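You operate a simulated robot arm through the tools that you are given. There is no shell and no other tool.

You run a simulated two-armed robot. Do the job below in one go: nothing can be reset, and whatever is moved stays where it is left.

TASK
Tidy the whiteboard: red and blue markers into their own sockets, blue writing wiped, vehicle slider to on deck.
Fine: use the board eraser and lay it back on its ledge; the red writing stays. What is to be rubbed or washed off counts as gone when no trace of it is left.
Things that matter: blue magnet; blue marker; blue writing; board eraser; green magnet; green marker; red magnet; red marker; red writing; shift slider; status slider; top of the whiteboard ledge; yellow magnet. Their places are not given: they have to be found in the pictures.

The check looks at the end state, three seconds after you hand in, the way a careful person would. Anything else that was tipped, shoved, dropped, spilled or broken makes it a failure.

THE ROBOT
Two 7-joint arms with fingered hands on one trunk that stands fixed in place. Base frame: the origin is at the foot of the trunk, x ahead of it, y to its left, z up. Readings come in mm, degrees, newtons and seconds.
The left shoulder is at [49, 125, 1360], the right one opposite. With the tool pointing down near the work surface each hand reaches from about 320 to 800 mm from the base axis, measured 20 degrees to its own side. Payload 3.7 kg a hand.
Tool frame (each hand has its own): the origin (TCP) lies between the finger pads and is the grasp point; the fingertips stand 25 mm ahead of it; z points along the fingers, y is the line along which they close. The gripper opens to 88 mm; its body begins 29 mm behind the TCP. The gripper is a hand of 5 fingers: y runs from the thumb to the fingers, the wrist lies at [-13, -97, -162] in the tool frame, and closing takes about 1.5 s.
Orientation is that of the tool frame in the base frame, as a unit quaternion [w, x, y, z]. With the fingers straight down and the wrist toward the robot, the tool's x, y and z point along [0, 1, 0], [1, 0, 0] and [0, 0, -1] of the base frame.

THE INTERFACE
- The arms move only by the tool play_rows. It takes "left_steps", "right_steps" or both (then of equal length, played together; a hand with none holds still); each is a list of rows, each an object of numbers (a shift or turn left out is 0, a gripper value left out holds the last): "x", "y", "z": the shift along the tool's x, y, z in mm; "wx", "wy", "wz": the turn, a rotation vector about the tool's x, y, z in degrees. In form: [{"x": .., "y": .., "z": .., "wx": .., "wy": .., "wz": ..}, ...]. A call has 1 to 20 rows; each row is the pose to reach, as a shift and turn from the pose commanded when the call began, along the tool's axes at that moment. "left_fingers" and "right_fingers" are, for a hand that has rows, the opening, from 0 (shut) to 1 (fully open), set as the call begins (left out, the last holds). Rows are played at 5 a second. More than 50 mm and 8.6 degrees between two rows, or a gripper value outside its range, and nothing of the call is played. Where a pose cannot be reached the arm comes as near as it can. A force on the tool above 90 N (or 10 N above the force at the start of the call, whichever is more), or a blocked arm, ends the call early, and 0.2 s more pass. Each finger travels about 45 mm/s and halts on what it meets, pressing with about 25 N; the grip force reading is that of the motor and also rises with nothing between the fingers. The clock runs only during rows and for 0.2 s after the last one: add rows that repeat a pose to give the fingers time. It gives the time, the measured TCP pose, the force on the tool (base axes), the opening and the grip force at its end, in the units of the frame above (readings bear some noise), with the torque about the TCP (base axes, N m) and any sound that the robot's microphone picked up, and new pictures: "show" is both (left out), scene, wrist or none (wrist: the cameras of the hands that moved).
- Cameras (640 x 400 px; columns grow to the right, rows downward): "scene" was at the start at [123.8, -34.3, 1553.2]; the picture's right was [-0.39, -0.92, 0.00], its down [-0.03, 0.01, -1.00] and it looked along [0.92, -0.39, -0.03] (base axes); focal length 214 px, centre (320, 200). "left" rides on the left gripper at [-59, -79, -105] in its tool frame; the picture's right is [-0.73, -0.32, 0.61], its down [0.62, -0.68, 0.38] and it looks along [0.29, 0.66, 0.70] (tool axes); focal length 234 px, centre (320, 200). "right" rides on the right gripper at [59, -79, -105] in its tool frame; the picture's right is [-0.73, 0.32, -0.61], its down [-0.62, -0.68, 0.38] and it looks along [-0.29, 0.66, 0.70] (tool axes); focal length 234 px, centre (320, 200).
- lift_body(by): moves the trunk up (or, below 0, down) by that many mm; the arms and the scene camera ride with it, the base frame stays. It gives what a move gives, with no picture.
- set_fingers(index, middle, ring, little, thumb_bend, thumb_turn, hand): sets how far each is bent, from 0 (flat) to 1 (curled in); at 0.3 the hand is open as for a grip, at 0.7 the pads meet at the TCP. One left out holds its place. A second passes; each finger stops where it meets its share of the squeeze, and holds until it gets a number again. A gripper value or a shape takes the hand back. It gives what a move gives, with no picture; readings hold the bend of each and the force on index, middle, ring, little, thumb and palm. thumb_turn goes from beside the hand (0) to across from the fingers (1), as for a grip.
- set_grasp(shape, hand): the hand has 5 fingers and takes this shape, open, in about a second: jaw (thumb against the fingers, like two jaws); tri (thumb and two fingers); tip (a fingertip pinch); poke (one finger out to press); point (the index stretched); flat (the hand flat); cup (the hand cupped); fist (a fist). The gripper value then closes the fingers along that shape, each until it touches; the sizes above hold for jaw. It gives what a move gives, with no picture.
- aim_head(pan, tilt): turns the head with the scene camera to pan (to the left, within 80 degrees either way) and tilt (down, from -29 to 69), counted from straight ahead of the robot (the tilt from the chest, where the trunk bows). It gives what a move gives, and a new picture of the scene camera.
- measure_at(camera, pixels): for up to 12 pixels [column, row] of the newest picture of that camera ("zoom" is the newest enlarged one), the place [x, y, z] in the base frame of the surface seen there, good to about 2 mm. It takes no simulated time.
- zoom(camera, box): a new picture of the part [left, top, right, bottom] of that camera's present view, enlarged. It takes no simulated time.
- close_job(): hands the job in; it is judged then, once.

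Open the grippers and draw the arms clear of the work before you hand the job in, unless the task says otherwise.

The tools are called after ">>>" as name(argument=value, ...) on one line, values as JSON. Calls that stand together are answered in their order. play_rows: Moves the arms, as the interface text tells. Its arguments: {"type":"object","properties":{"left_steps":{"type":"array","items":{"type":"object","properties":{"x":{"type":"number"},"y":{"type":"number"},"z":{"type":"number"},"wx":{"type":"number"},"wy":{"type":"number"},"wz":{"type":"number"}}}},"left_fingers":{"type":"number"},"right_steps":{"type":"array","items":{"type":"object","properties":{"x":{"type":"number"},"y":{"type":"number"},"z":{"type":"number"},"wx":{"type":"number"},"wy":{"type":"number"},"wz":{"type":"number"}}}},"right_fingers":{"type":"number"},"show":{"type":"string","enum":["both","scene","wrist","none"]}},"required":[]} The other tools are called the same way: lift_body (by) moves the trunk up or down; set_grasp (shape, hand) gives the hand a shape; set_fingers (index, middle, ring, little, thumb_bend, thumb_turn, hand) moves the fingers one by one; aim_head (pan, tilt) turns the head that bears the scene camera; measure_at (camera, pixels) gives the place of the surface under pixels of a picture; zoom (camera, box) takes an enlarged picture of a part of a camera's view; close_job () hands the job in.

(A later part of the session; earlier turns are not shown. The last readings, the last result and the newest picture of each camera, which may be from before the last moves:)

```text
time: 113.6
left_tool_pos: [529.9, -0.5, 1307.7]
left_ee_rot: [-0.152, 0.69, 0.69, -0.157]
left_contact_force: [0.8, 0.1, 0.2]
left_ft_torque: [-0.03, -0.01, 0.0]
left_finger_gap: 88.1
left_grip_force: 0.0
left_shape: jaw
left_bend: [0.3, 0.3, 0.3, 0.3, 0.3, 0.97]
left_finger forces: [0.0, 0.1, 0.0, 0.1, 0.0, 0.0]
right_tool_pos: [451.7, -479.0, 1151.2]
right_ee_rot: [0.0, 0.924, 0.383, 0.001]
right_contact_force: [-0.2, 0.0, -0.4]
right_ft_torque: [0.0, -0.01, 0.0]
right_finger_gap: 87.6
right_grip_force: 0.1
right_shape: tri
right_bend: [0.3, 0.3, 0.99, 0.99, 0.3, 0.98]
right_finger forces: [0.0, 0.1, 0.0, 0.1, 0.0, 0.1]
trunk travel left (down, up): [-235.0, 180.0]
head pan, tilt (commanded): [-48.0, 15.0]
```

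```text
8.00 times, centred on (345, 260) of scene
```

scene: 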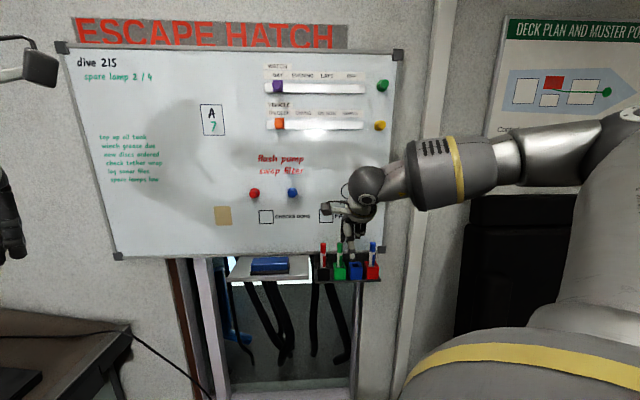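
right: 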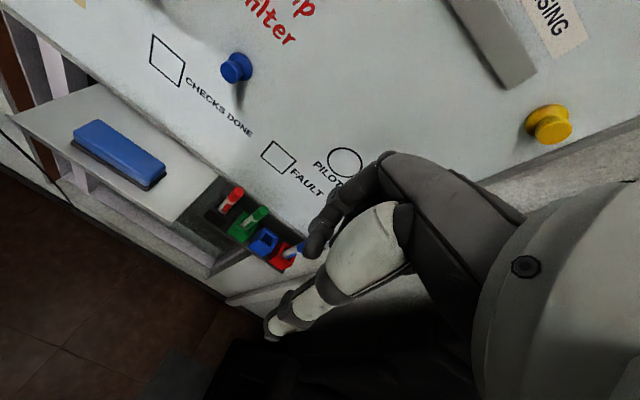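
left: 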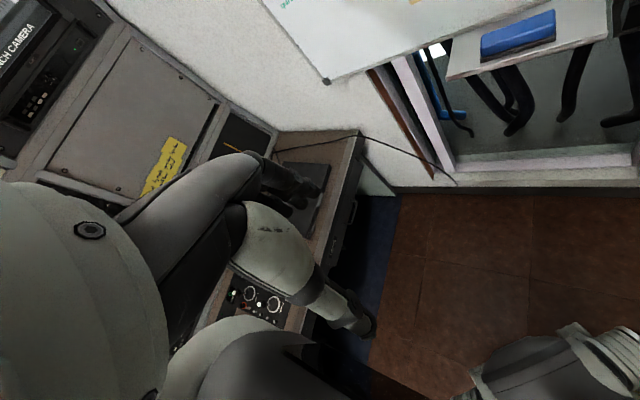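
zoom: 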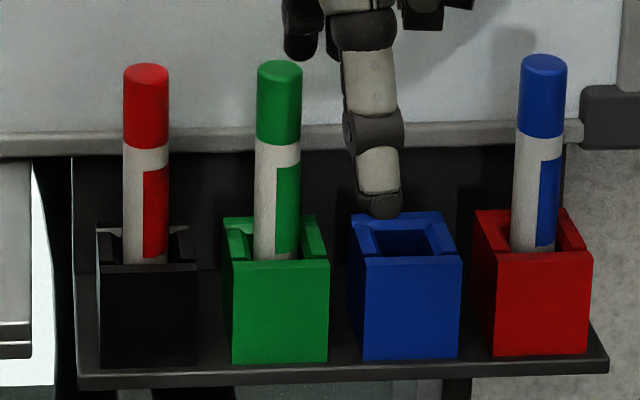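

>>> measure_at(camera="zoom", pixels=[[146, 90], [146, 130], [146, 72], [279, 100], [542, 90], [540, 120], [544, 62], [536, 200], [532, 240], [541, 305], [405, 305], [148, 315]])

>>> measure_at(camera="zoom", pixels=[[520, 120], [564, 120], [124, 110], [168, 110], [355, 222], [437, 219], [364, 258], [460, 258], [478, 217], [567, 213], [497, 260], [590, 258]])

```text
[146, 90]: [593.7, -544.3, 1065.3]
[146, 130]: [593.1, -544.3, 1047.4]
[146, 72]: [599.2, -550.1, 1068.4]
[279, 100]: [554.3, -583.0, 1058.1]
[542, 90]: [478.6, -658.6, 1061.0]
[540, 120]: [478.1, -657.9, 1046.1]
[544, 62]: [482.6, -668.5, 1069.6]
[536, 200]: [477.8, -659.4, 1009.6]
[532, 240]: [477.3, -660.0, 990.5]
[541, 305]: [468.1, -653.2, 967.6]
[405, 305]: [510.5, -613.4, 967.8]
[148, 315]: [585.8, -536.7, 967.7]
```

```text
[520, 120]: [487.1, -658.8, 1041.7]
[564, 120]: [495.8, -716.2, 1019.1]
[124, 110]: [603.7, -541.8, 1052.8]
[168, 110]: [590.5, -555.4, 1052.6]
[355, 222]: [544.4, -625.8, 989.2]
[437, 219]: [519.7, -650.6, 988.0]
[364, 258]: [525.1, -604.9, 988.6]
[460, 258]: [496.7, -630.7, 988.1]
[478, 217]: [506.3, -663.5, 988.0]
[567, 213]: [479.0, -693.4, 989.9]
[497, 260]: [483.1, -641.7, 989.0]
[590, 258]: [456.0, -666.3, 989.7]
```

Blue marker axis is at s≈131, d≈44 with its top at z≈1070; the empty blue socket is centred at s≈75, d≈45. I move the tri-shaped hand, half open, above the blue marker with fingertips still above its top.

>>> play_rows(right_steps=[{"x": -25, "y": 10, "z": 5}, {"x": -50, "y": 30, "z": 10}, {"x": -75, "y": 55, "z": 15}, {"x": -95, "y": 80, "z": 20}, {"x": -108, "y": 105, "z": 25}, {"x": -112, "y": 128, "z": 28}, {"x": -112, "y": 145, "z": 30}, {"x": -112, "y": 145, "z": 30}], right_fingers=0.55, show="both")

>>> zoom(camera="scene", box=[305, 215, 401, 275])

```text
time: 115.4
left_tool_pos: [528.9, -0.9, 1309.6]
left_ee_rot: [-0.153, 0.69, 0.69, -0.157]
left_contact_force: [0.6, -0.2, -0.4]
left_ft_torque: [-0.03, 0.0, 0.03]
left_finger_gap: 87.4
left_grip_force: 0.1
left_shape: jaw
left_bend: [0.3, 0.3, 0.3, 0.3, 0.3, 0.97]
left_finger forces: [0.0, 0.1, 0.1, 0.0, 0.0, 0.1]
right_tool_pos: [474.3, -662.4, 1120.2]
right_ee_rot: [0.0, 0.924, 0.383, 0.0]
right_contact_force: [-0.8, -0.4, 0.3]
right_ft_torque: [0.02, -0.02, 0.05]
right_finger_gap: 48.9
right_grip_force: 0.1
right_shape: tri
right_bend: [0.74, 0.42, 0.99, 0.99, 0.67, 1.0]
right_finger forces: [0.0, 0.0, 0.0, 0.1, 0.0, 0.0]
trunk travel left (down, up): [-235.0, 180.0]
head pan, tilt (commanded): [-48.0, 15.0]
```

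scene: 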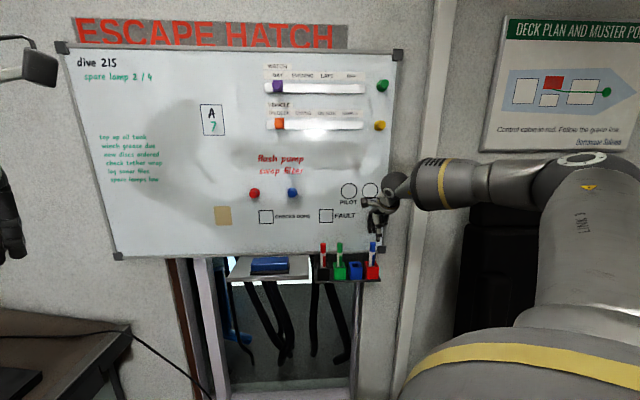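
right: 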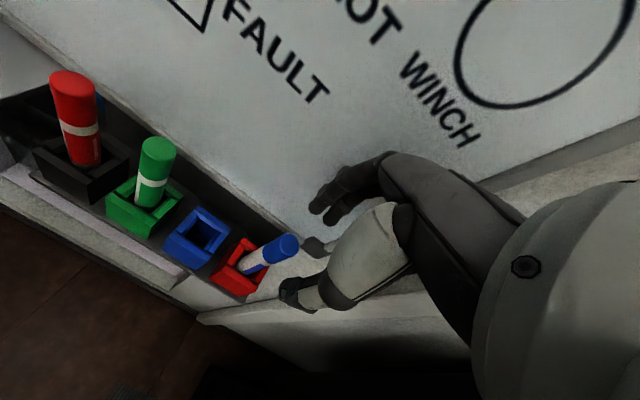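

```text
6.67 times, centred on (353, 245) of scene
```

zoom: 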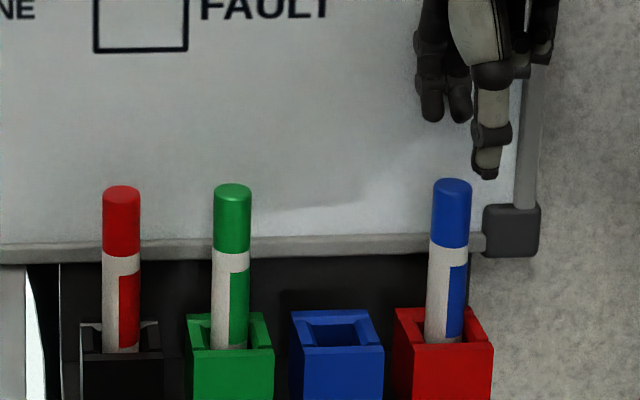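

TCP is at s≈133, d≈54, z 1120, above the marker. I measure the finger and thumb tips in both views to see how they frame the marker.

>>> measure_at(camera="zoom", pixels=[[432, 112], [460, 113], [487, 170], [492, 140], [430, 70], [452, 188], [450, 225], [512, 230], [530, 120], [545, 55]])

>>> zoom(camera="right", box=[200, 140, 440, 320])

>>> measure_at(camera="right", pixels=[[316, 208], [332, 222], [312, 244], [292, 300], [283, 290], [286, 240], [270, 258], [345, 195], [320, 300], [380, 158]])

```text
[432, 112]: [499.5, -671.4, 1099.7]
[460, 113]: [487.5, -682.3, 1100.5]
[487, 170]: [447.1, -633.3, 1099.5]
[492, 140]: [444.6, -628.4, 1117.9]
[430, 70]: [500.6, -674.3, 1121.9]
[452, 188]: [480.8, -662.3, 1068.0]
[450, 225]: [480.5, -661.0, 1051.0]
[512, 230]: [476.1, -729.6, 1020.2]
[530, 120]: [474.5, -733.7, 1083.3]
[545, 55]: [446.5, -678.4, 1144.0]
```

```text
2.22 times, centred on (320, 230) of right
```

zoom: 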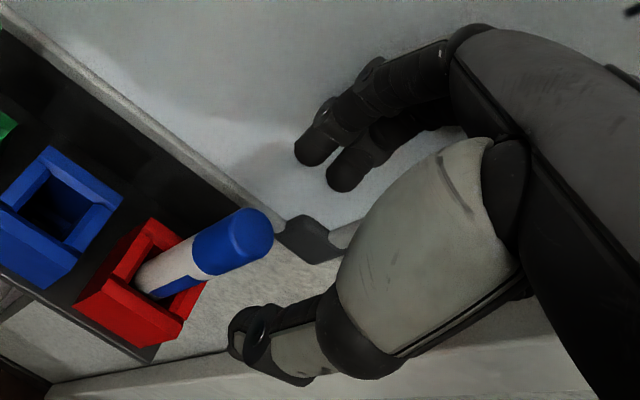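

```text
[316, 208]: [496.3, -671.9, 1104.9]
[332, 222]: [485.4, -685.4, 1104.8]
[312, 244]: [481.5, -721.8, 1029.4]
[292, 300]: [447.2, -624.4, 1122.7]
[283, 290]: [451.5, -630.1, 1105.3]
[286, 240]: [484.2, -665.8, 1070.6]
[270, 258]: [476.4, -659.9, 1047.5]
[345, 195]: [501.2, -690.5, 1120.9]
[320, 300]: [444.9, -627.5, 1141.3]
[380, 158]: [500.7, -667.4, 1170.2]
```

Index and middle pads sit at d≈30 (5 mm behind the marker's back), thumb pad at d≈79, tips at z≈1096. I descend 64 mm around the marker.

>>> play_rows(right_steps=[{"x": 1, "z": 15}, {"x": 1, "z": 30}, {"x": 1, "z": 45}, {"x": 1, "z": 55}, {"x": 1, "z": 64}, {"x": 1, "z": 64}], show="both")

>>> zoom(camera="scene", box=[305, 215, 401, 275])

>>> zoom(camera="right", box=[200, 140, 440, 320])

```text
time: 116.8
left_tool_pos: [528.8, 1.0, 1309.3]
left_ee_rot: [-0.153, 0.69, 0.69, -0.158]
left_contact_force: [-0.5, 0.5, 0.1]
left_ft_torque: [0.01, 0.04, 0.01]
left_finger_gap: 87.6
left_grip_force: 0.1
left_shape: jaw
left_bend: [0.3, 0.3, 0.3, 0.3, 0.3, 0.97]
left_finger forces: [0.1, 0.1, 0.0, 0.0, 0.0, 0.1]
right_tool_pos: [475.1, -660.2, 1057.4]
right_ee_rot: [0.0, 0.924, 0.383, 0.001]
right_contact_force: [0.1, 0.0, -0.8]
right_ft_torque: [0.01, -0.02, -0.02]
right_finger_gap: 48.6
right_grip_force: 0.1
right_shape: tri
right_bend: [0.74, 0.42, 0.99, 0.99, 0.67, 1.0]
right_finger forces: [0.1, 0.0, 0.0, 0.1, 0.1, 0.0]
trunk travel left (down, up): [-235.0, 180.0]
head pan, tilt (commanded): [-48.0, 15.0]
```

scene: 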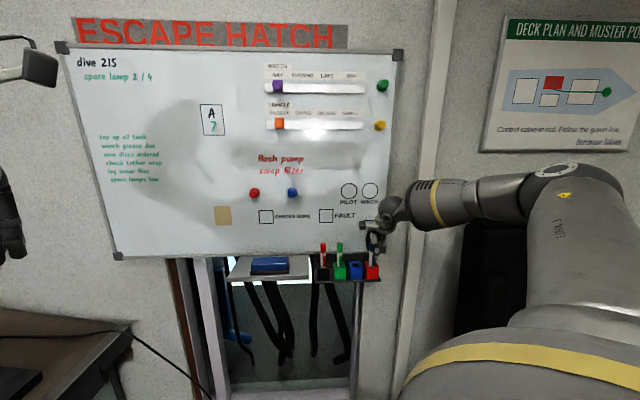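
right: 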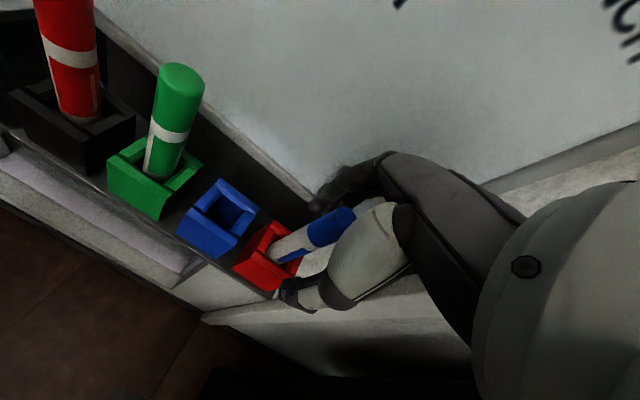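

```text
6.67 times, centred on (353, 245) of scene
```

zoom: 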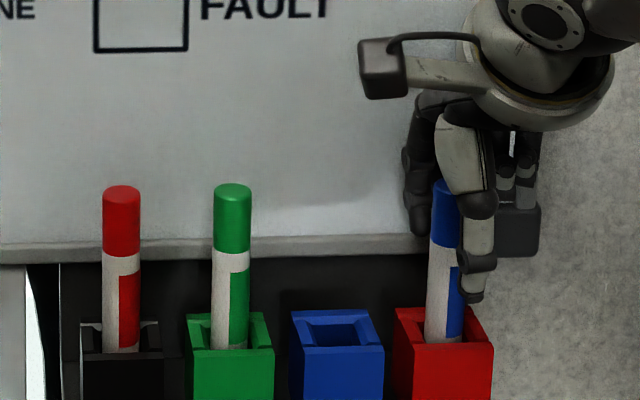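

```text
2.22 times, centred on (320, 230) of right
```

zoom: 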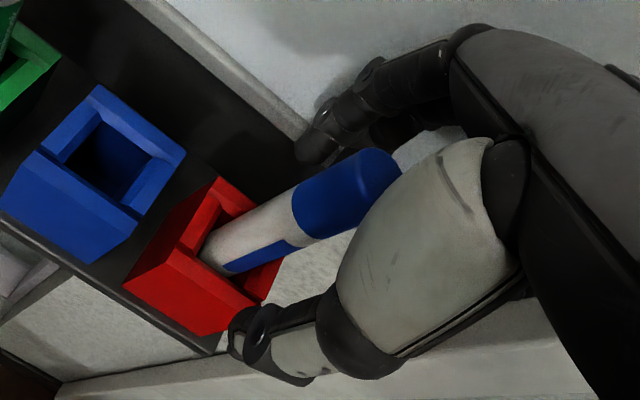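

The marker stands between the fingers (behind) and the thumb (front) with no contact. I shift the hand toward the board 5 mm, then narrow the grip and shift another 5 mm so the closing is centred on the marker.

>>> play_rows(right_steps=[{"y": 2.5}, {"y": 5}, {"y": 5}], show="none")

>>> play_rows(right_steps=[{"y": 0}, {"y": 0}, {"y": 0}, {"y": 0}, {"y": 2.5}, {"y": 5}, {"y": 5}], right_fingers=0.38, show="wrist")

```text
time: 117.6
left_tool_pos: [528.5, 0.2, 1309.5]
left_ee_rot: [-0.152, 0.69, 0.69, -0.157]
left_contact_force: [-0.1, -1.2, 0.6]
left_ft_torque: [-0.03, -0.02, 0.0]
left_finger_gap: 87.8
left_grip_force: 0.1
left_shape: jaw
left_bend: [0.3, 0.3, 0.3, 0.3, 0.3, 0.97]
left_finger forces: [0.1, 0.1, 0.1, 0.0, 0.0, 0.1]
right_tool_pos: [477.5, -662.8, 1058.4]
right_ee_rot: [0.001, 0.924, 0.382, -0.001]
right_contact_force: [-6.8, 6.1, 1.7]
right_ft_torque: [-0.18, -0.17, -0.06]
right_finger_gap: 46.6
right_grip_force: 0.1
right_shape: tri
right_bend: [0.74, 0.47, 0.99, 0.99, 0.67, 1.0]
right_finger forces: [0.1, 9.4, 0.0, 0.0, 0.0, 0.0]
trunk travel left (down, up): [-235.0, 180.0]
head pan, tilt (commanded): [-48.0, 15.0]
```

```text
time: 119.2
left_tool_pos: [528.1, 2.0, 1309.6]
left_ee_rot: [-0.153, 0.691, 0.689, -0.157]
left_contact_force: [0.2, 0.6, 0.9]
left_ft_torque: [-0.01, -0.01, -0.01]
left_finger_gap: 87.6
left_grip_force: 0.0
left_shape: jaw
left_bend: [0.3, 0.3, 0.3, 0.3, 0.3, 0.97]
left_finger forces: [0.0, 0.0, 0.0, 0.1, 0.0, 0.0]
right_tool_pos: [480.5, -666.6, 1058.3]
right_ee_rot: [0.0, 0.924, 0.382, 0.0]
right_contact_force: [-7.1, 7.4, 2.1]
right_ft_torque: [-0.21, -0.16, -0.04]
right_finger_gap: 31.3
right_grip_force: 0.0
right_shape: tri
right_bend: [0.74, 0.55, 0.99, 0.99, 0.73, 1.0]
right_finger forces: [0.0, 10.9, 0.1, 0.0, 0.0, 0.1]
trunk travel left (down, up): [-235.0, 180.0]
head pan, tilt (commanded): [-48.0, 15.0]
```

right: 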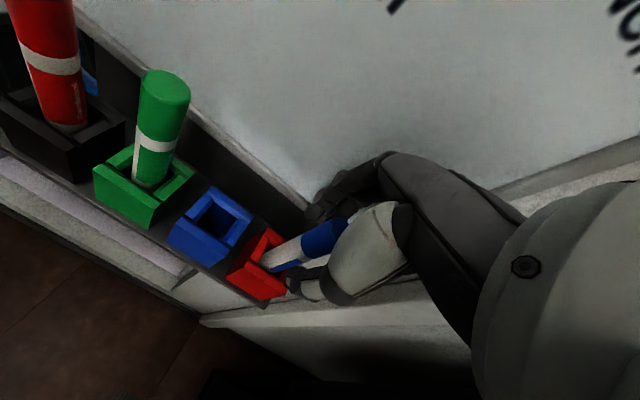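

The middle finger's back lightly touches the board's fixed corner cap (about 10 N); the hand is centred (TCP s 131.5, d 47). I close fully on the marker now, which moves the finger off the cap.

>>> play_rows(right_steps=[{"y": 0}, {"y": 0}, {"y": 0}, {"y": 0}, {"y": 0}, {"y": 0}, {"y": 0}], right_fingers=0.0, show="both")

>>> zoom(camera="right", box=[200, 140, 440, 320])

>>> zoom(camera="scene", box=[305, 215, 401, 275])

```text
time: 120.8
left_tool_pos: [529.1, -1.0, 1309.8]
left_ee_rot: [-0.153, 0.69, 0.69, -0.157]
left_contact_force: [-0.6, 0.0, 0.6]
left_ft_torque: [0.01, 0.0, -0.02]
left_finger_gap: 87.8
left_grip_force: 0.0
left_shape: jaw
left_bend: [0.3, 0.3, 0.3, 0.3, 0.3, 0.97]
left_finger forces: [0.0, 0.1, 0.0, 0.0, 0.0, 0.0]
right_tool_pos: [482.6, -667.0, 1057.2]
right_ee_rot: [0.0, 0.924, 0.383, 0.0]
right_contact_force: [-0.1, -0.8, 0.2]
right_ft_torque: [0.0, -0.05, 0.03]
right_finger_gap: 11.7
right_grip_force: 24.1
right_shape: tri
right_bend: [0.72, 0.59, 1.0, 1.0, 0.74, 1.0]
right_finger forces: [10.1, 11.7, 0.0, 0.0, 21.8, 0.1]
trunk travel left (down, up): [-235.0, 180.0]
head pan, tilt (commanded): [-48.0, 15.0]
```

scene: 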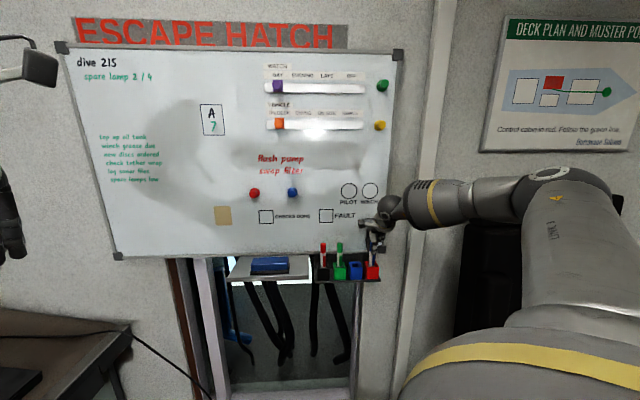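
right: 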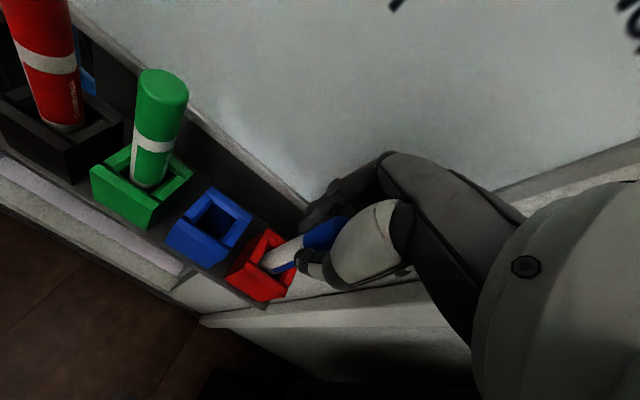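

```text
2.22 times, centred on (320, 230) of right
```

zoom: 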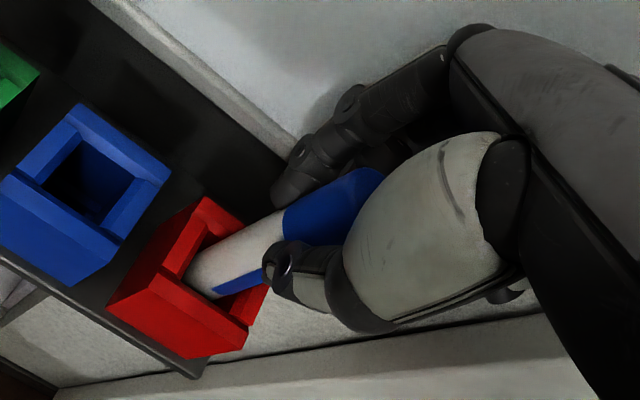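

```text
6.67 times, centred on (353, 245) of scene
```

zoom: 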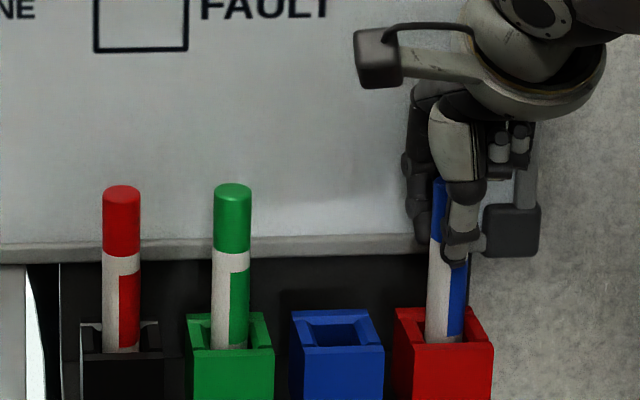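

Firm balanced grip (thumb 22 N against index 10 N and middle 12 N) and zero net force. I lift the blue marker straight up 90 mm.

>>> play_rows(right_steps=[{"z": -8}, {"z": -18}, {"z": -30}, {"z": -45}, {"z": -60}, {"z": -75}, {"z": -90}, {"z": -90}], show="both")

>>> zoom(camera="scene", box=[305, 195, 417, 265])

>>> zoom(camera="right", box=[160, 140, 400, 320])

```text
time: 122.6
left_tool_pos: [530.3, 0.0, 1309.7]
left_ee_rot: [-0.154, 0.69, 0.689, -0.158]
left_contact_force: [-0.7, -0.5, 0.7]
left_ft_torque: [0.02, -0.01, 0.0]
left_finger_gap: 87.9
left_grip_force: 0.0
left_shape: jaw
left_bend: [0.3, 0.3, 0.3, 0.3, 0.3, 0.97]
left_finger forces: [0.0, 0.1, 0.0, 0.0, 0.0, 0.1]
right_tool_pos: [482.0, -666.2, 1146.9]
right_ee_rot: [0.0, 0.924, 0.383, 0.001]
right_contact_force: [0.2, -0.3, 0.1]
right_ft_torque: [0.03, -0.03, -0.01]
right_finger_gap: 11.7
right_grip_force: 25.1
right_shape: tri
right_bend: [0.72, 0.59, 1.0, 1.0, 0.74, 1.0]
right_finger forces: [10.1, 11.8, 0.0, 0.0, 21.8, 0.0]
trunk travel left (down, up): [-235.0, 180.0]
head pan, tilt (commanded): [-48.0, 15.0]
```

scene: 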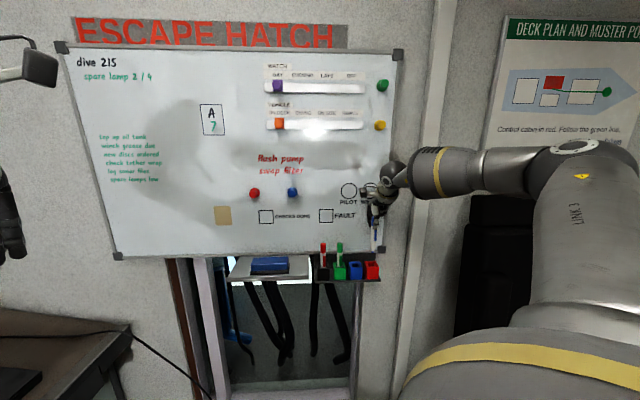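
right: 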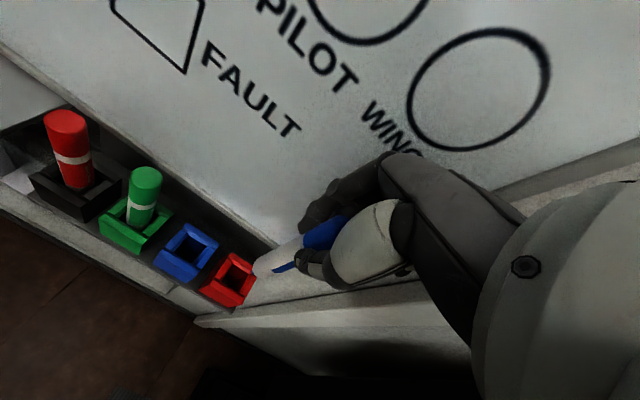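

```text
5.71 times, centred on (361, 230) of scene
```

zoom: 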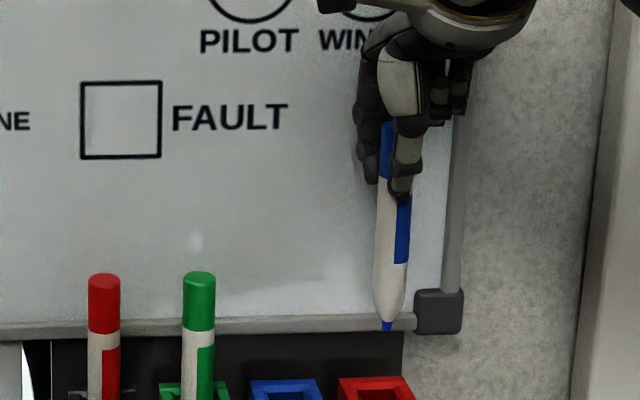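

```text
2.22 times, centred on (280, 230) of right
```

zoom: 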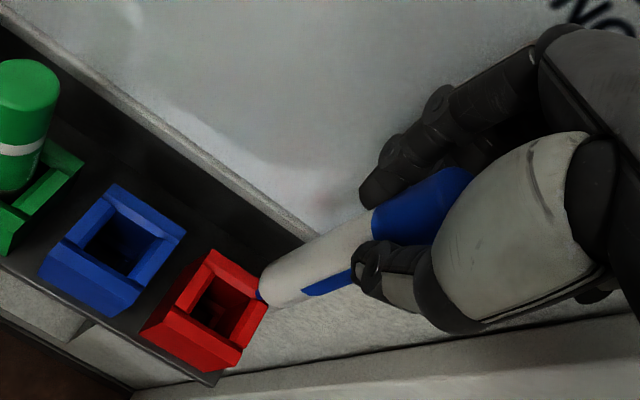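

The marker is out, tip down. I measure points along its body to check it hangs vertically and where its tip is.

>>> measure_at(camera="zoom", pixels=[[360, 215], [330, 235], [300, 262], [270, 285], [262, 295], [400, 205], [345, 270], [275, 265]])

>>> zoom(camera="scene", box=[353, 215, 393, 265])

```text
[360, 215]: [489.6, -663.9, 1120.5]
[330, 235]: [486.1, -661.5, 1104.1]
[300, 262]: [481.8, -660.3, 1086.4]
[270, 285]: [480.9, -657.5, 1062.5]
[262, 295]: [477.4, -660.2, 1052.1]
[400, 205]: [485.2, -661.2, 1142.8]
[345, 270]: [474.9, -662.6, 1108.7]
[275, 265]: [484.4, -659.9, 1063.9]
```

```text
8.00 times, centred on (373, 240) of scene
```

zoom: 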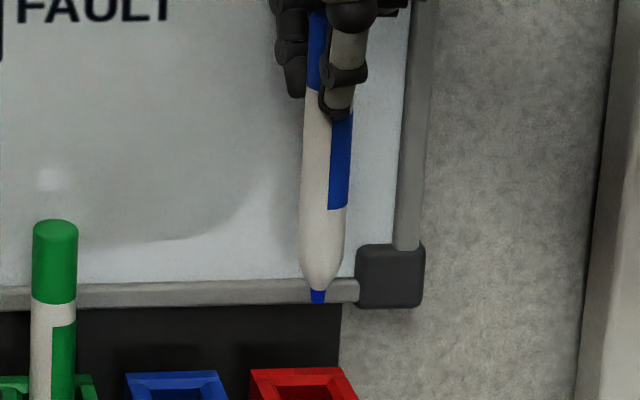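

>>> measure_at(camera="zoom", pixels=[[326, 120], [324, 160], [322, 200], [321, 240], [319, 270], [318, 296], [305, 160], [346, 160], [302, 230], [343, 230]])

```text
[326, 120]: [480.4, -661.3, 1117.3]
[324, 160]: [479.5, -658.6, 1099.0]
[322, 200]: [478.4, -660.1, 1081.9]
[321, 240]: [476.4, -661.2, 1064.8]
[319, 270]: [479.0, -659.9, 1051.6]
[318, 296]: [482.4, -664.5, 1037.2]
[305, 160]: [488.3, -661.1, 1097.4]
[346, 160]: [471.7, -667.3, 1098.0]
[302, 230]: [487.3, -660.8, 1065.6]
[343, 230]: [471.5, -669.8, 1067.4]
```

The marker hangs vertical with its nib right under the TCP. I move 55 mm left to above the blue socket, staying at this height.

>>> play_rows(right_steps=[{"x": 14}, {"x": 28}, {"x": 42}, {"x": 55.2}, {"x": 55.2}, {"x": 55.2}], show="both")

>>> zoom(camera="scene", box=[320, 205, 400, 285])

>>> zoom(camera="right", box=[160, 170, 360, 320])

```text
time: 124.0
left_tool_pos: [531.0, -0.2, 1308.2]
left_ee_rot: [-0.153, 0.69, 0.69, -0.157]
left_contact_force: [0.0, -0.4, -0.6]
left_ft_torque: [0.0, -0.01, 0.03]
left_finger_gap: 87.8
left_grip_force: 0.1
left_shape: jaw
left_bend: [0.3, 0.3, 0.3, 0.3, 0.3, 0.97]
left_finger forces: [0.0, 0.0, 0.0, 0.1, 0.1, 0.0]
right_tool_pos: [521.0, -627.5, 1146.4]
right_ee_rot: [0.0, 0.924, 0.383, -0.001]
right_contact_force: [0.1, 0.5, -0.1]
right_ft_torque: [-0.05, -0.03, -0.01]
right_finger_gap: 11.8
right_grip_force: 24.5
right_shape: tri
right_bend: [0.72, 0.59, 1.0, 1.0, 0.74, 1.0]
right_finger forces: [10.1, 11.8, 0.0, 0.0, 21.7, 0.0]
trunk travel left (down, up): [-235.0, 180.0]
head pan, tilt (commanded): [-48.0, 15.0]
```

scene: 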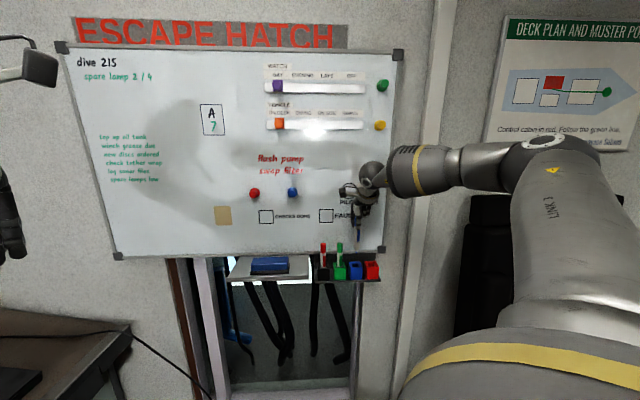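
right: 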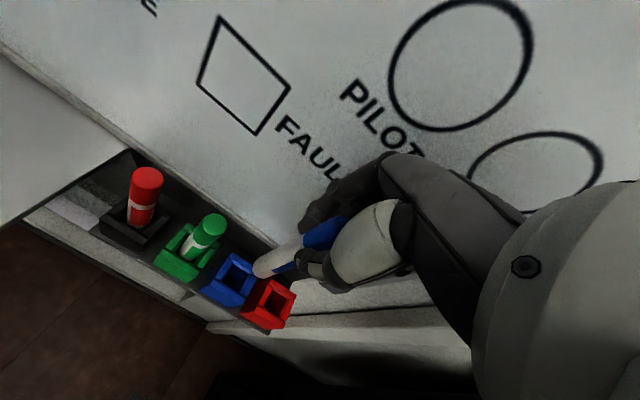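

```text
5.00 times, centred on (360, 245) of scene
```

zoom: 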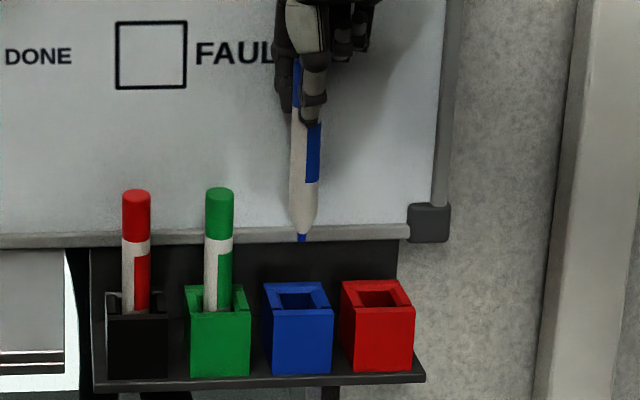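

```text
2.67 times, centred on (260, 245) of right
```

zoom: 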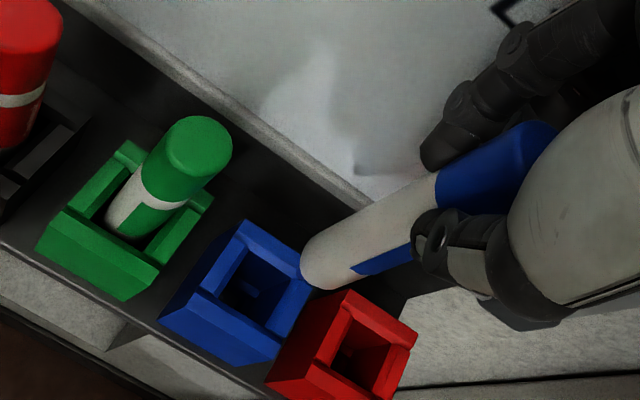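

The marker is centred over the blue socket (TCP [521,-627.5] vs socket centre [521.5,-628]). I descend in small steps until the nib is inside the funnel.

>>> play_rows(right_steps=[{"z": 12}, {"z": 24}, {"z": 36}, {"z": 46}, {"z": 56}, {"z": 56}], show="both")

>>> zoom(camera="scene", box=[320, 205, 400, 285])

>>> zoom(camera="right", box=[160, 170, 360, 320])

```text
time: 125.4
left_tool_pos: [529.0, 0.4, 1308.1]
left_ee_rot: [-0.153, 0.69, 0.69, -0.157]
left_contact_force: [0.2, 0.5, 0.2]
left_ft_torque: [-0.01, 0.0, -0.01]
left_finger_gap: 87.7
left_grip_force: 0.1
left_shape: jaw
left_bend: [0.3, 0.3, 0.3, 0.3, 0.3, 0.97]
left_finger forces: [0.0, 0.0, 0.0, 0.0, 0.1, 0.0]
right_tool_pos: [520.1, -628.1, 1091.2]
right_ee_rot: [0.0, 0.924, 0.382, -0.001]
right_contact_force: [0.5, 0.1, 0.4]
right_ft_torque: [0.0, -0.01, -0.01]
right_finger_gap: 11.7
right_grip_force: 25.0
right_shape: tri
right_bend: [0.72, 0.59, 1.0, 1.0, 0.74, 1.0]
right_finger forces: [10.2, 12.0, 0.0, 0.0, 21.7, 0.1]
trunk travel left (down, up): [-235.0, 180.0]
head pan, tilt (commanded): [-48.0, 15.0]
```

scene: 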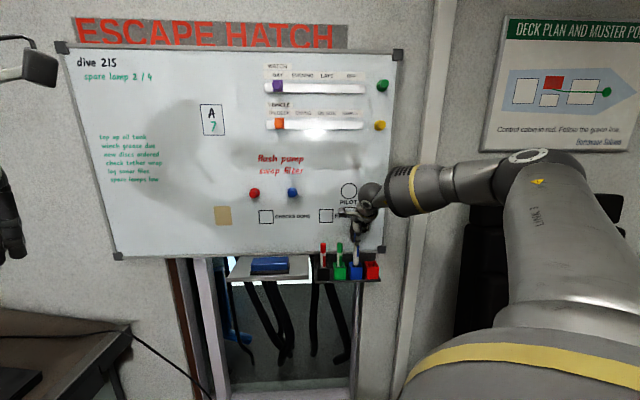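
right: 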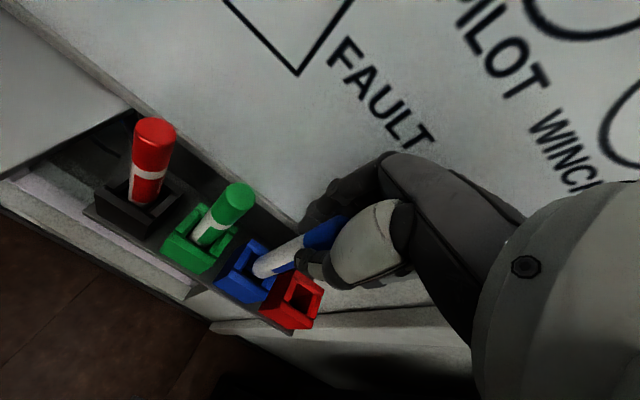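

```text
5.00 times, centred on (360, 245) of scene
```

zoom: 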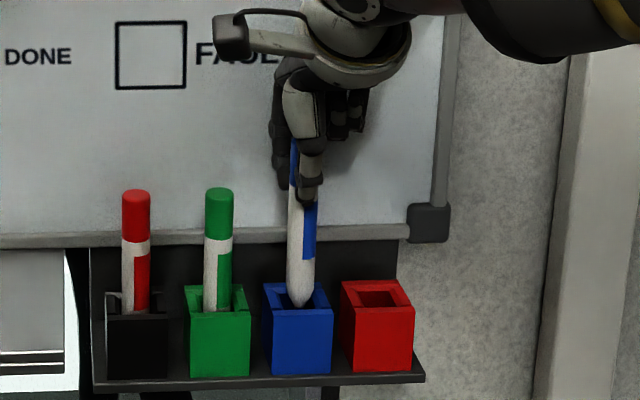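

```text
2.67 times, centred on (260, 245) of right
```

zoom: 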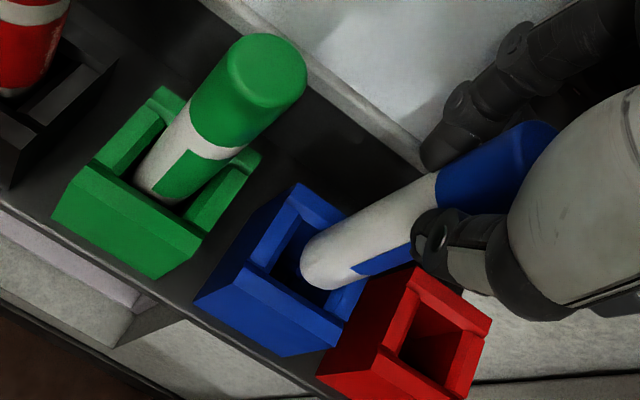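

The tip is entering the blue socket, nicely centred with no force. I go down the remaining ~33 mm.

>>> play_rows(right_steps=[{"z": 7}, {"z": 14}, {"z": 20}, {"z": 26}, {"z": 31}, {"z": 33}, {"z": 33}], show="both")

>>> zoom(camera="scene", box=[320, 205, 400, 285])

```text
time: 127.0
left_tool_pos: [529.3, 0.1, 1309.2]
left_ee_rot: [-0.152, 0.69, 0.69, -0.157]
left_contact_force: [0.0, -0.2, -0.5]
left_ft_torque: [0.0, 0.01, -0.03]
left_finger_gap: 87.6
left_grip_force: 0.1
left_shape: jaw
left_bend: [0.3, 0.3, 0.3, 0.3, 0.3, 0.97]
left_finger forces: [0.1, 0.0, 0.0, 0.0, 0.0, 0.0]
right_tool_pos: [520.7, -627.3, 1058.4]
right_ee_rot: [0.0, 0.924, 0.383, 0.0]
right_contact_force: [0.0, 0.6, -0.5]
right_ft_torque: [-0.02, -0.01, 0.02]
right_finger_gap: 11.8
right_grip_force: 24.7
right_shape: tri
right_bend: [0.72, 0.59, 1.0, 1.0, 0.74, 1.0]
right_finger forces: [10.3, 12.1, 0.1, 0.0, 21.8, 0.1]
trunk travel left (down, up): [-235.0, 180.0]
head pan, tilt (commanded): [-48.0, 15.0]
```

scene: 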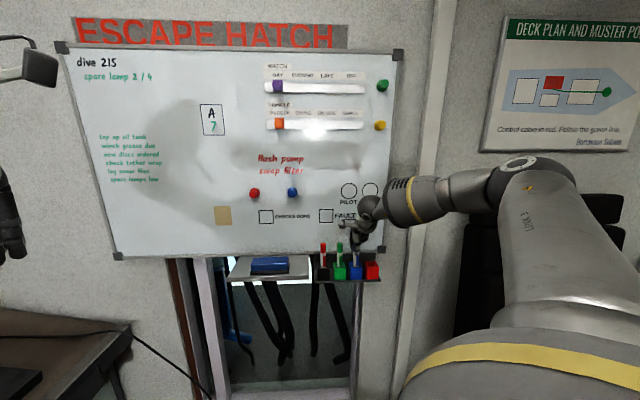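
right: 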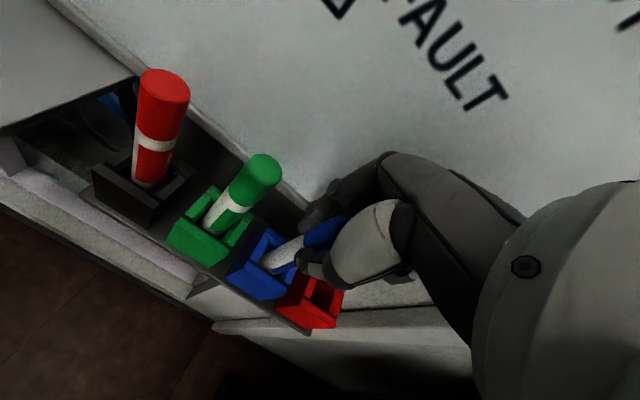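

```text
5.00 times, centred on (360, 245) of scene
```

zoom: 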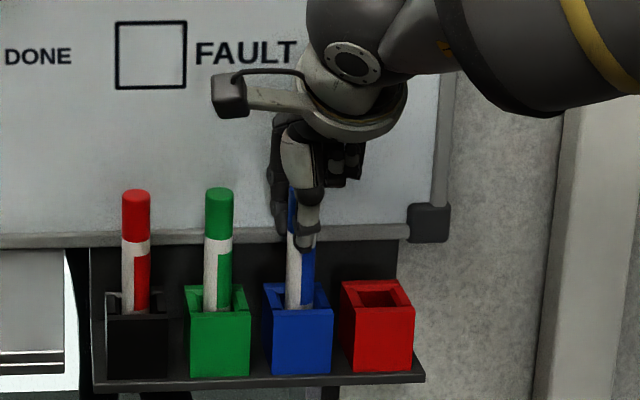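

At z 1058 there's no force, nearly seated. I go 1.5 mm further and then open the fingers partway to release the marker.

>>> play_rows(right_steps=[{"z": 0.7}, {"z": 1.5}, {"z": 1.5}], show="none")

>>> play_rows(right_steps=[{"z": 0}, {"z": 0}, {"z": 0}, {"y": -2}, {"y": -4}, {"y": -6}, {"y": -6}], right_fingers=0.38, show="both")

>>> zoom(camera="scene", box=[320, 205, 400, 285])

```text
time: 127.8
left_tool_pos: [528.9, 0.2, 1308.8]
left_ee_rot: [-0.153, 0.69, 0.69, -0.157]
left_contact_force: [0.5, -0.3, 0.3]
left_ft_torque: [0.0, 0.0, 0.03]
left_finger_gap: 87.8
left_grip_force: 0.0
left_shape: jaw
left_bend: [0.3, 0.3, 0.3, 0.3, 0.3, 0.97]
left_finger forces: [0.0, 0.0, 0.0, 0.0, 0.0, 0.0]
right_tool_pos: [520.4, -628.6, 1055.8]
right_ee_rot: [0.001, 0.924, 0.383, 0.0]
right_contact_force: [0.0, -0.5, 3.1]
right_ft_torque: [-0.01, 0.03, -0.03]
right_finger_gap: 11.5
right_grip_force: 24.9
right_shape: tri
right_bend: [0.72, 0.59, 1.0, 1.0, 0.74, 1.0]
right_finger forces: [10.5, 12.5, 0.0, 0.0, 22.7, 0.0]
trunk travel left (down, up): [-235.0, 180.0]
head pan, tilt (commanded): [-48.0, 15.0]
```

```text
time: 129.4
left_tool_pos: [529.3, -0.2, 1308.7]
left_ee_rot: [-0.153, 0.69, 0.69, -0.157]
left_contact_force: [0.1, 1.0, 0.0]
left_ft_torque: [0.02, -0.02, 0.0]
left_finger_gap: 88.1
left_grip_force: 0.1
left_shape: jaw
left_bend: [0.3, 0.3, 0.3, 0.3, 0.3, 0.97]
left_finger forces: [0.0, 0.0, 0.0, 0.0, 0.0, 0.0]
right_tool_pos: [517.8, -623.8, 1054.6]
right_ee_rot: [-0.001, 0.924, 0.382, 0.0]
right_contact_force: [1.0, -0.3, 0.1]
right_ft_torque: [0.02, 0.04, 0.02]
right_finger_gap: 33.2
right_grip_force: 0.1
right_shape: tri
right_bend: [0.74, 0.5, 0.99, 0.99, 0.73, 1.0]
right_finger forces: [0.0, 0.0, 0.0, 0.1, 0.0, 0.1]
trunk travel left (down, up): [-235.0, 180.0]
head pan, tilt (commanded): [-48.0, 15.0]
```

scene: 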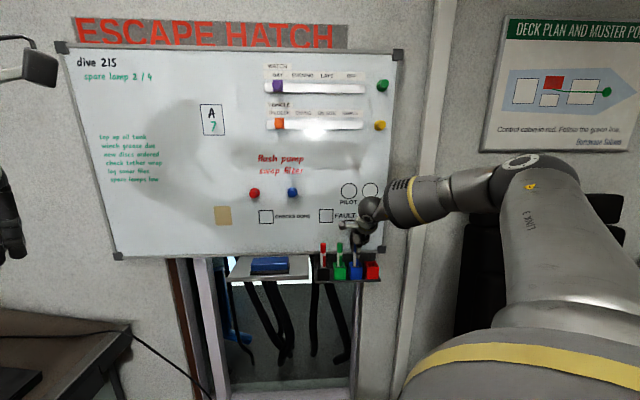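
right: 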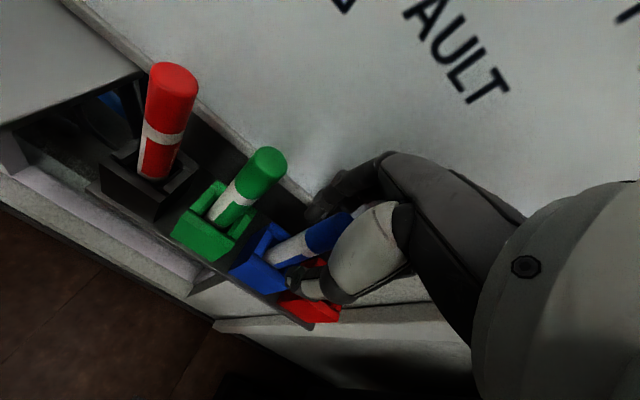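

```text
5.00 times, centred on (360, 245) of scene
```

zoom: 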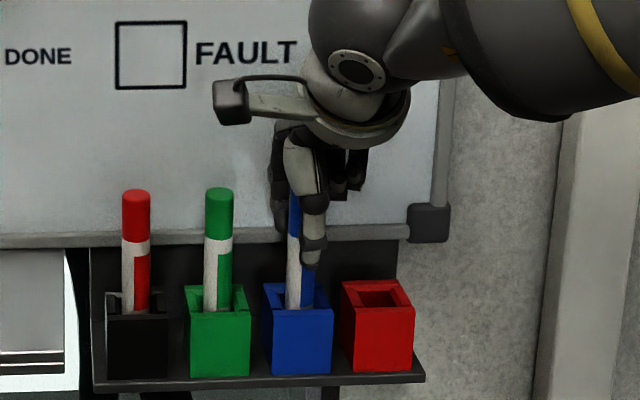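

The marker is seated (3 N on the floor) and released with zero finger force. I lift the hand straight up clear of it.

>>> play_rows(right_steps=[{"z": -8}, {"z": -18}, {"z": -30}, {"z": -45}, {"z": -60}, {"z": -75}, {"y": -10, "z": -90}, {"y": -10, "z": -90}], show="both")

>>> zoom(camera="scene", box=[305, 225, 385, 285])

```text
time: 131.2
left_tool_pos: [529.8, 0.2, 1309.1]
left_ee_rot: [-0.152, 0.69, 0.69, -0.158]
left_contact_force: [0.8, 0.4, -0.5]
left_ft_torque: [0.0, 0.03, 0.01]
left_finger_gap: 87.6
left_grip_force: 0.1
left_shape: jaw
left_bend: [0.3, 0.3, 0.3, 0.3, 0.3, 0.97]
left_finger forces: [0.0, 0.0, 0.0, 0.0, 0.0, 0.0]
right_tool_pos: [510.4, -616.2, 1145.2]
right_ee_rot: [0.0, 0.924, 0.383, 0.0]
right_contact_force: [-0.1, 0.4, 0.1]
right_ft_torque: [-0.02, -0.02, -0.02]
right_finger_gap: 33.2
right_grip_force: 0.1
right_shape: tri
right_bend: [0.74, 0.5, 0.99, 0.99, 0.73, 1.0]
right_finger forces: [0.0, 0.0, 0.0, 0.0, 0.1, 0.0]
trunk travel left (down, up): [-235.0, 180.0]
head pan, tilt (commanded): [-48.0, 15.0]
```

scene: 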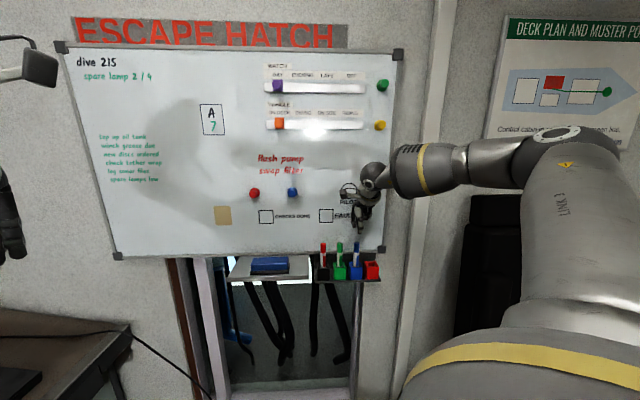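
right: 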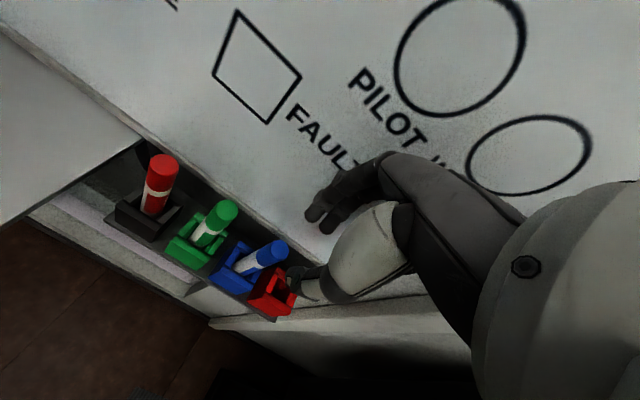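

```text
6.67 times, centred on (345, 255) of scene
```

zoom: 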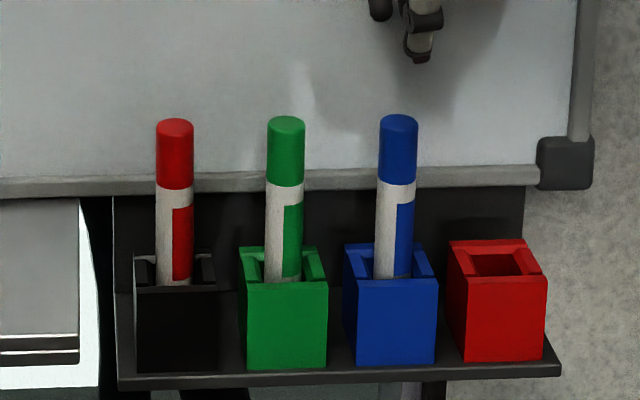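

Blue marker is in its blue socket. Before going to the red marker, I check how low the curled ring and little fingers hang, since they'll pass near the green marker.

>>> zoom(camera="scene", box=[335, 175, 399, 239])

```text
6.25 times, centred on (367, 207) of scene
```

zoom: 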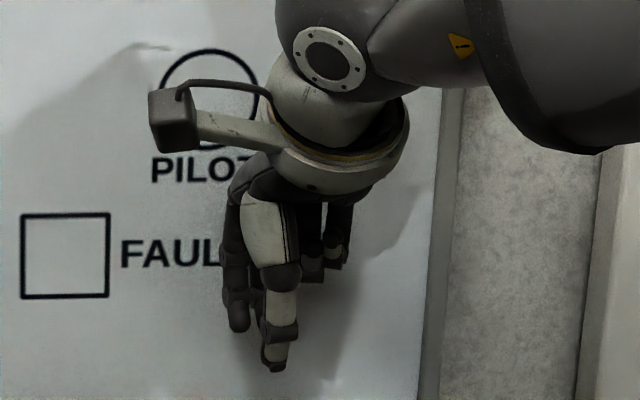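

>>> measure_at(camera="zoom", pixels=[[313, 278], [330, 265], [345, 255], [310, 265], [237, 325], [258, 320], [272, 365], [275, 335], [320, 240], [340, 215]])

```text
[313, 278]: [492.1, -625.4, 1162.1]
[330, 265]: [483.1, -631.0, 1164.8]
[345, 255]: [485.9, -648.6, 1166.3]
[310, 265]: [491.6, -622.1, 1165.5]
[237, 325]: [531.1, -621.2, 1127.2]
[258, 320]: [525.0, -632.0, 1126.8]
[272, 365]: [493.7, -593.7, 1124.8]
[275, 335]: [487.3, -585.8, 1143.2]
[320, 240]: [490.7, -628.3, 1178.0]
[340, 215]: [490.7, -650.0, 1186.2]
```

The curled fingers hang 15 mm above TCP level, so working at TCP z≈1060 clears the green marker's top (1070). I move left to above the red marker and open to 0.55.

>>> play_rows(right_steps=[{"x": 20}, {"x": 45}, {"x": 70, "y": 2}, {"x": 92, "y": 4}, {"x": 109, "y": 6}, {"x": 109, "y": 6, "z": 12}, {"x": 109, "y": 6, "z": 22}, {"x": 109, "y": 6, "z": 22}], right_fingers=0.55, show="both")

>>> zoom(camera="scene", box=[290, 205, 386, 277])

>>> zoom(camera="right", box=[200, 140, 440, 320])

```text
time: 133.0
left_tool_pos: [528.7, 0.1, 1308.8]
left_ee_rot: [-0.153, 0.69, 0.69, -0.158]
left_contact_force: [-0.5, -0.3, 0.6]
left_ft_torque: [0.01, -0.01, 0.03]
left_finger_gap: 87.6
left_grip_force: 0.1
left_shape: jaw
left_bend: [0.3, 0.3, 0.3, 0.3, 0.3, 0.97]
left_finger forces: [0.1, 0.1, 0.0, 0.0, 0.1, 0.0]
right_tool_pos: [591.9, -544.9, 1123.4]
right_ee_rot: [0.0, 0.924, 0.383, 0.0]
right_contact_force: [-0.6, 0.6, 0.9]
right_ft_torque: [0.01, -0.04, -0.01]
right_finger_gap: 47.8
right_grip_force: 0.0
right_shape: tri
right_bend: [0.74, 0.43, 0.99, 0.99, 0.67, 1.0]
right_finger forces: [0.0, 0.5, 0.0, 0.1, 0.1, 0.0]
trunk travel left (down, up): [-235.0, 180.0]
head pan, tilt (commanded): [-48.0, 15.0]
```

scene: 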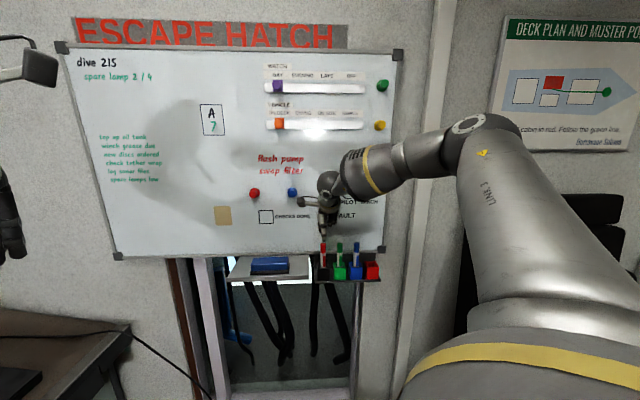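
right: 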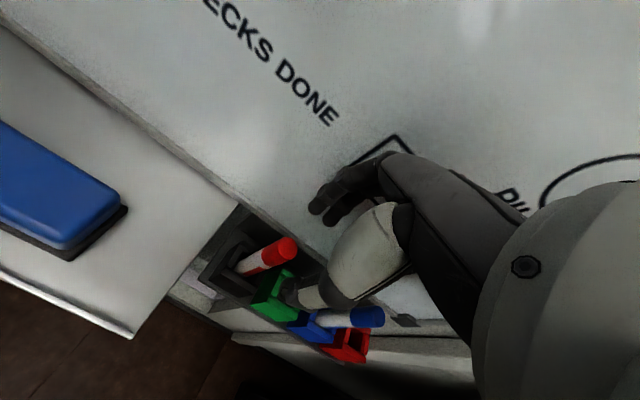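

```text
5.56 times, centred on (338, 241) of scene
```

zoom: 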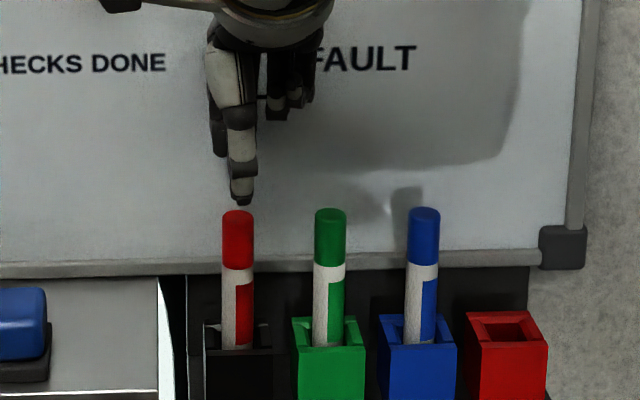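

```text
2.22 times, centred on (320, 230) of right
```

zoom: 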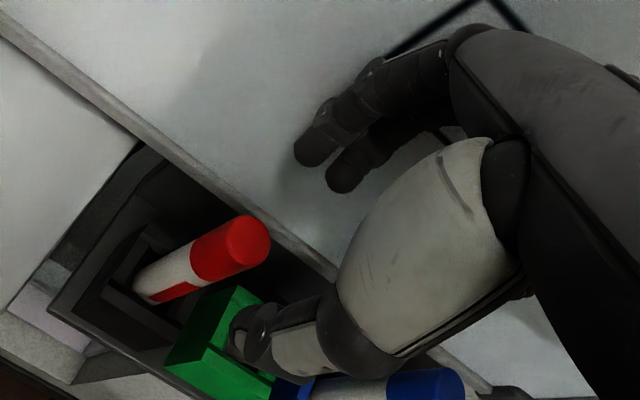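

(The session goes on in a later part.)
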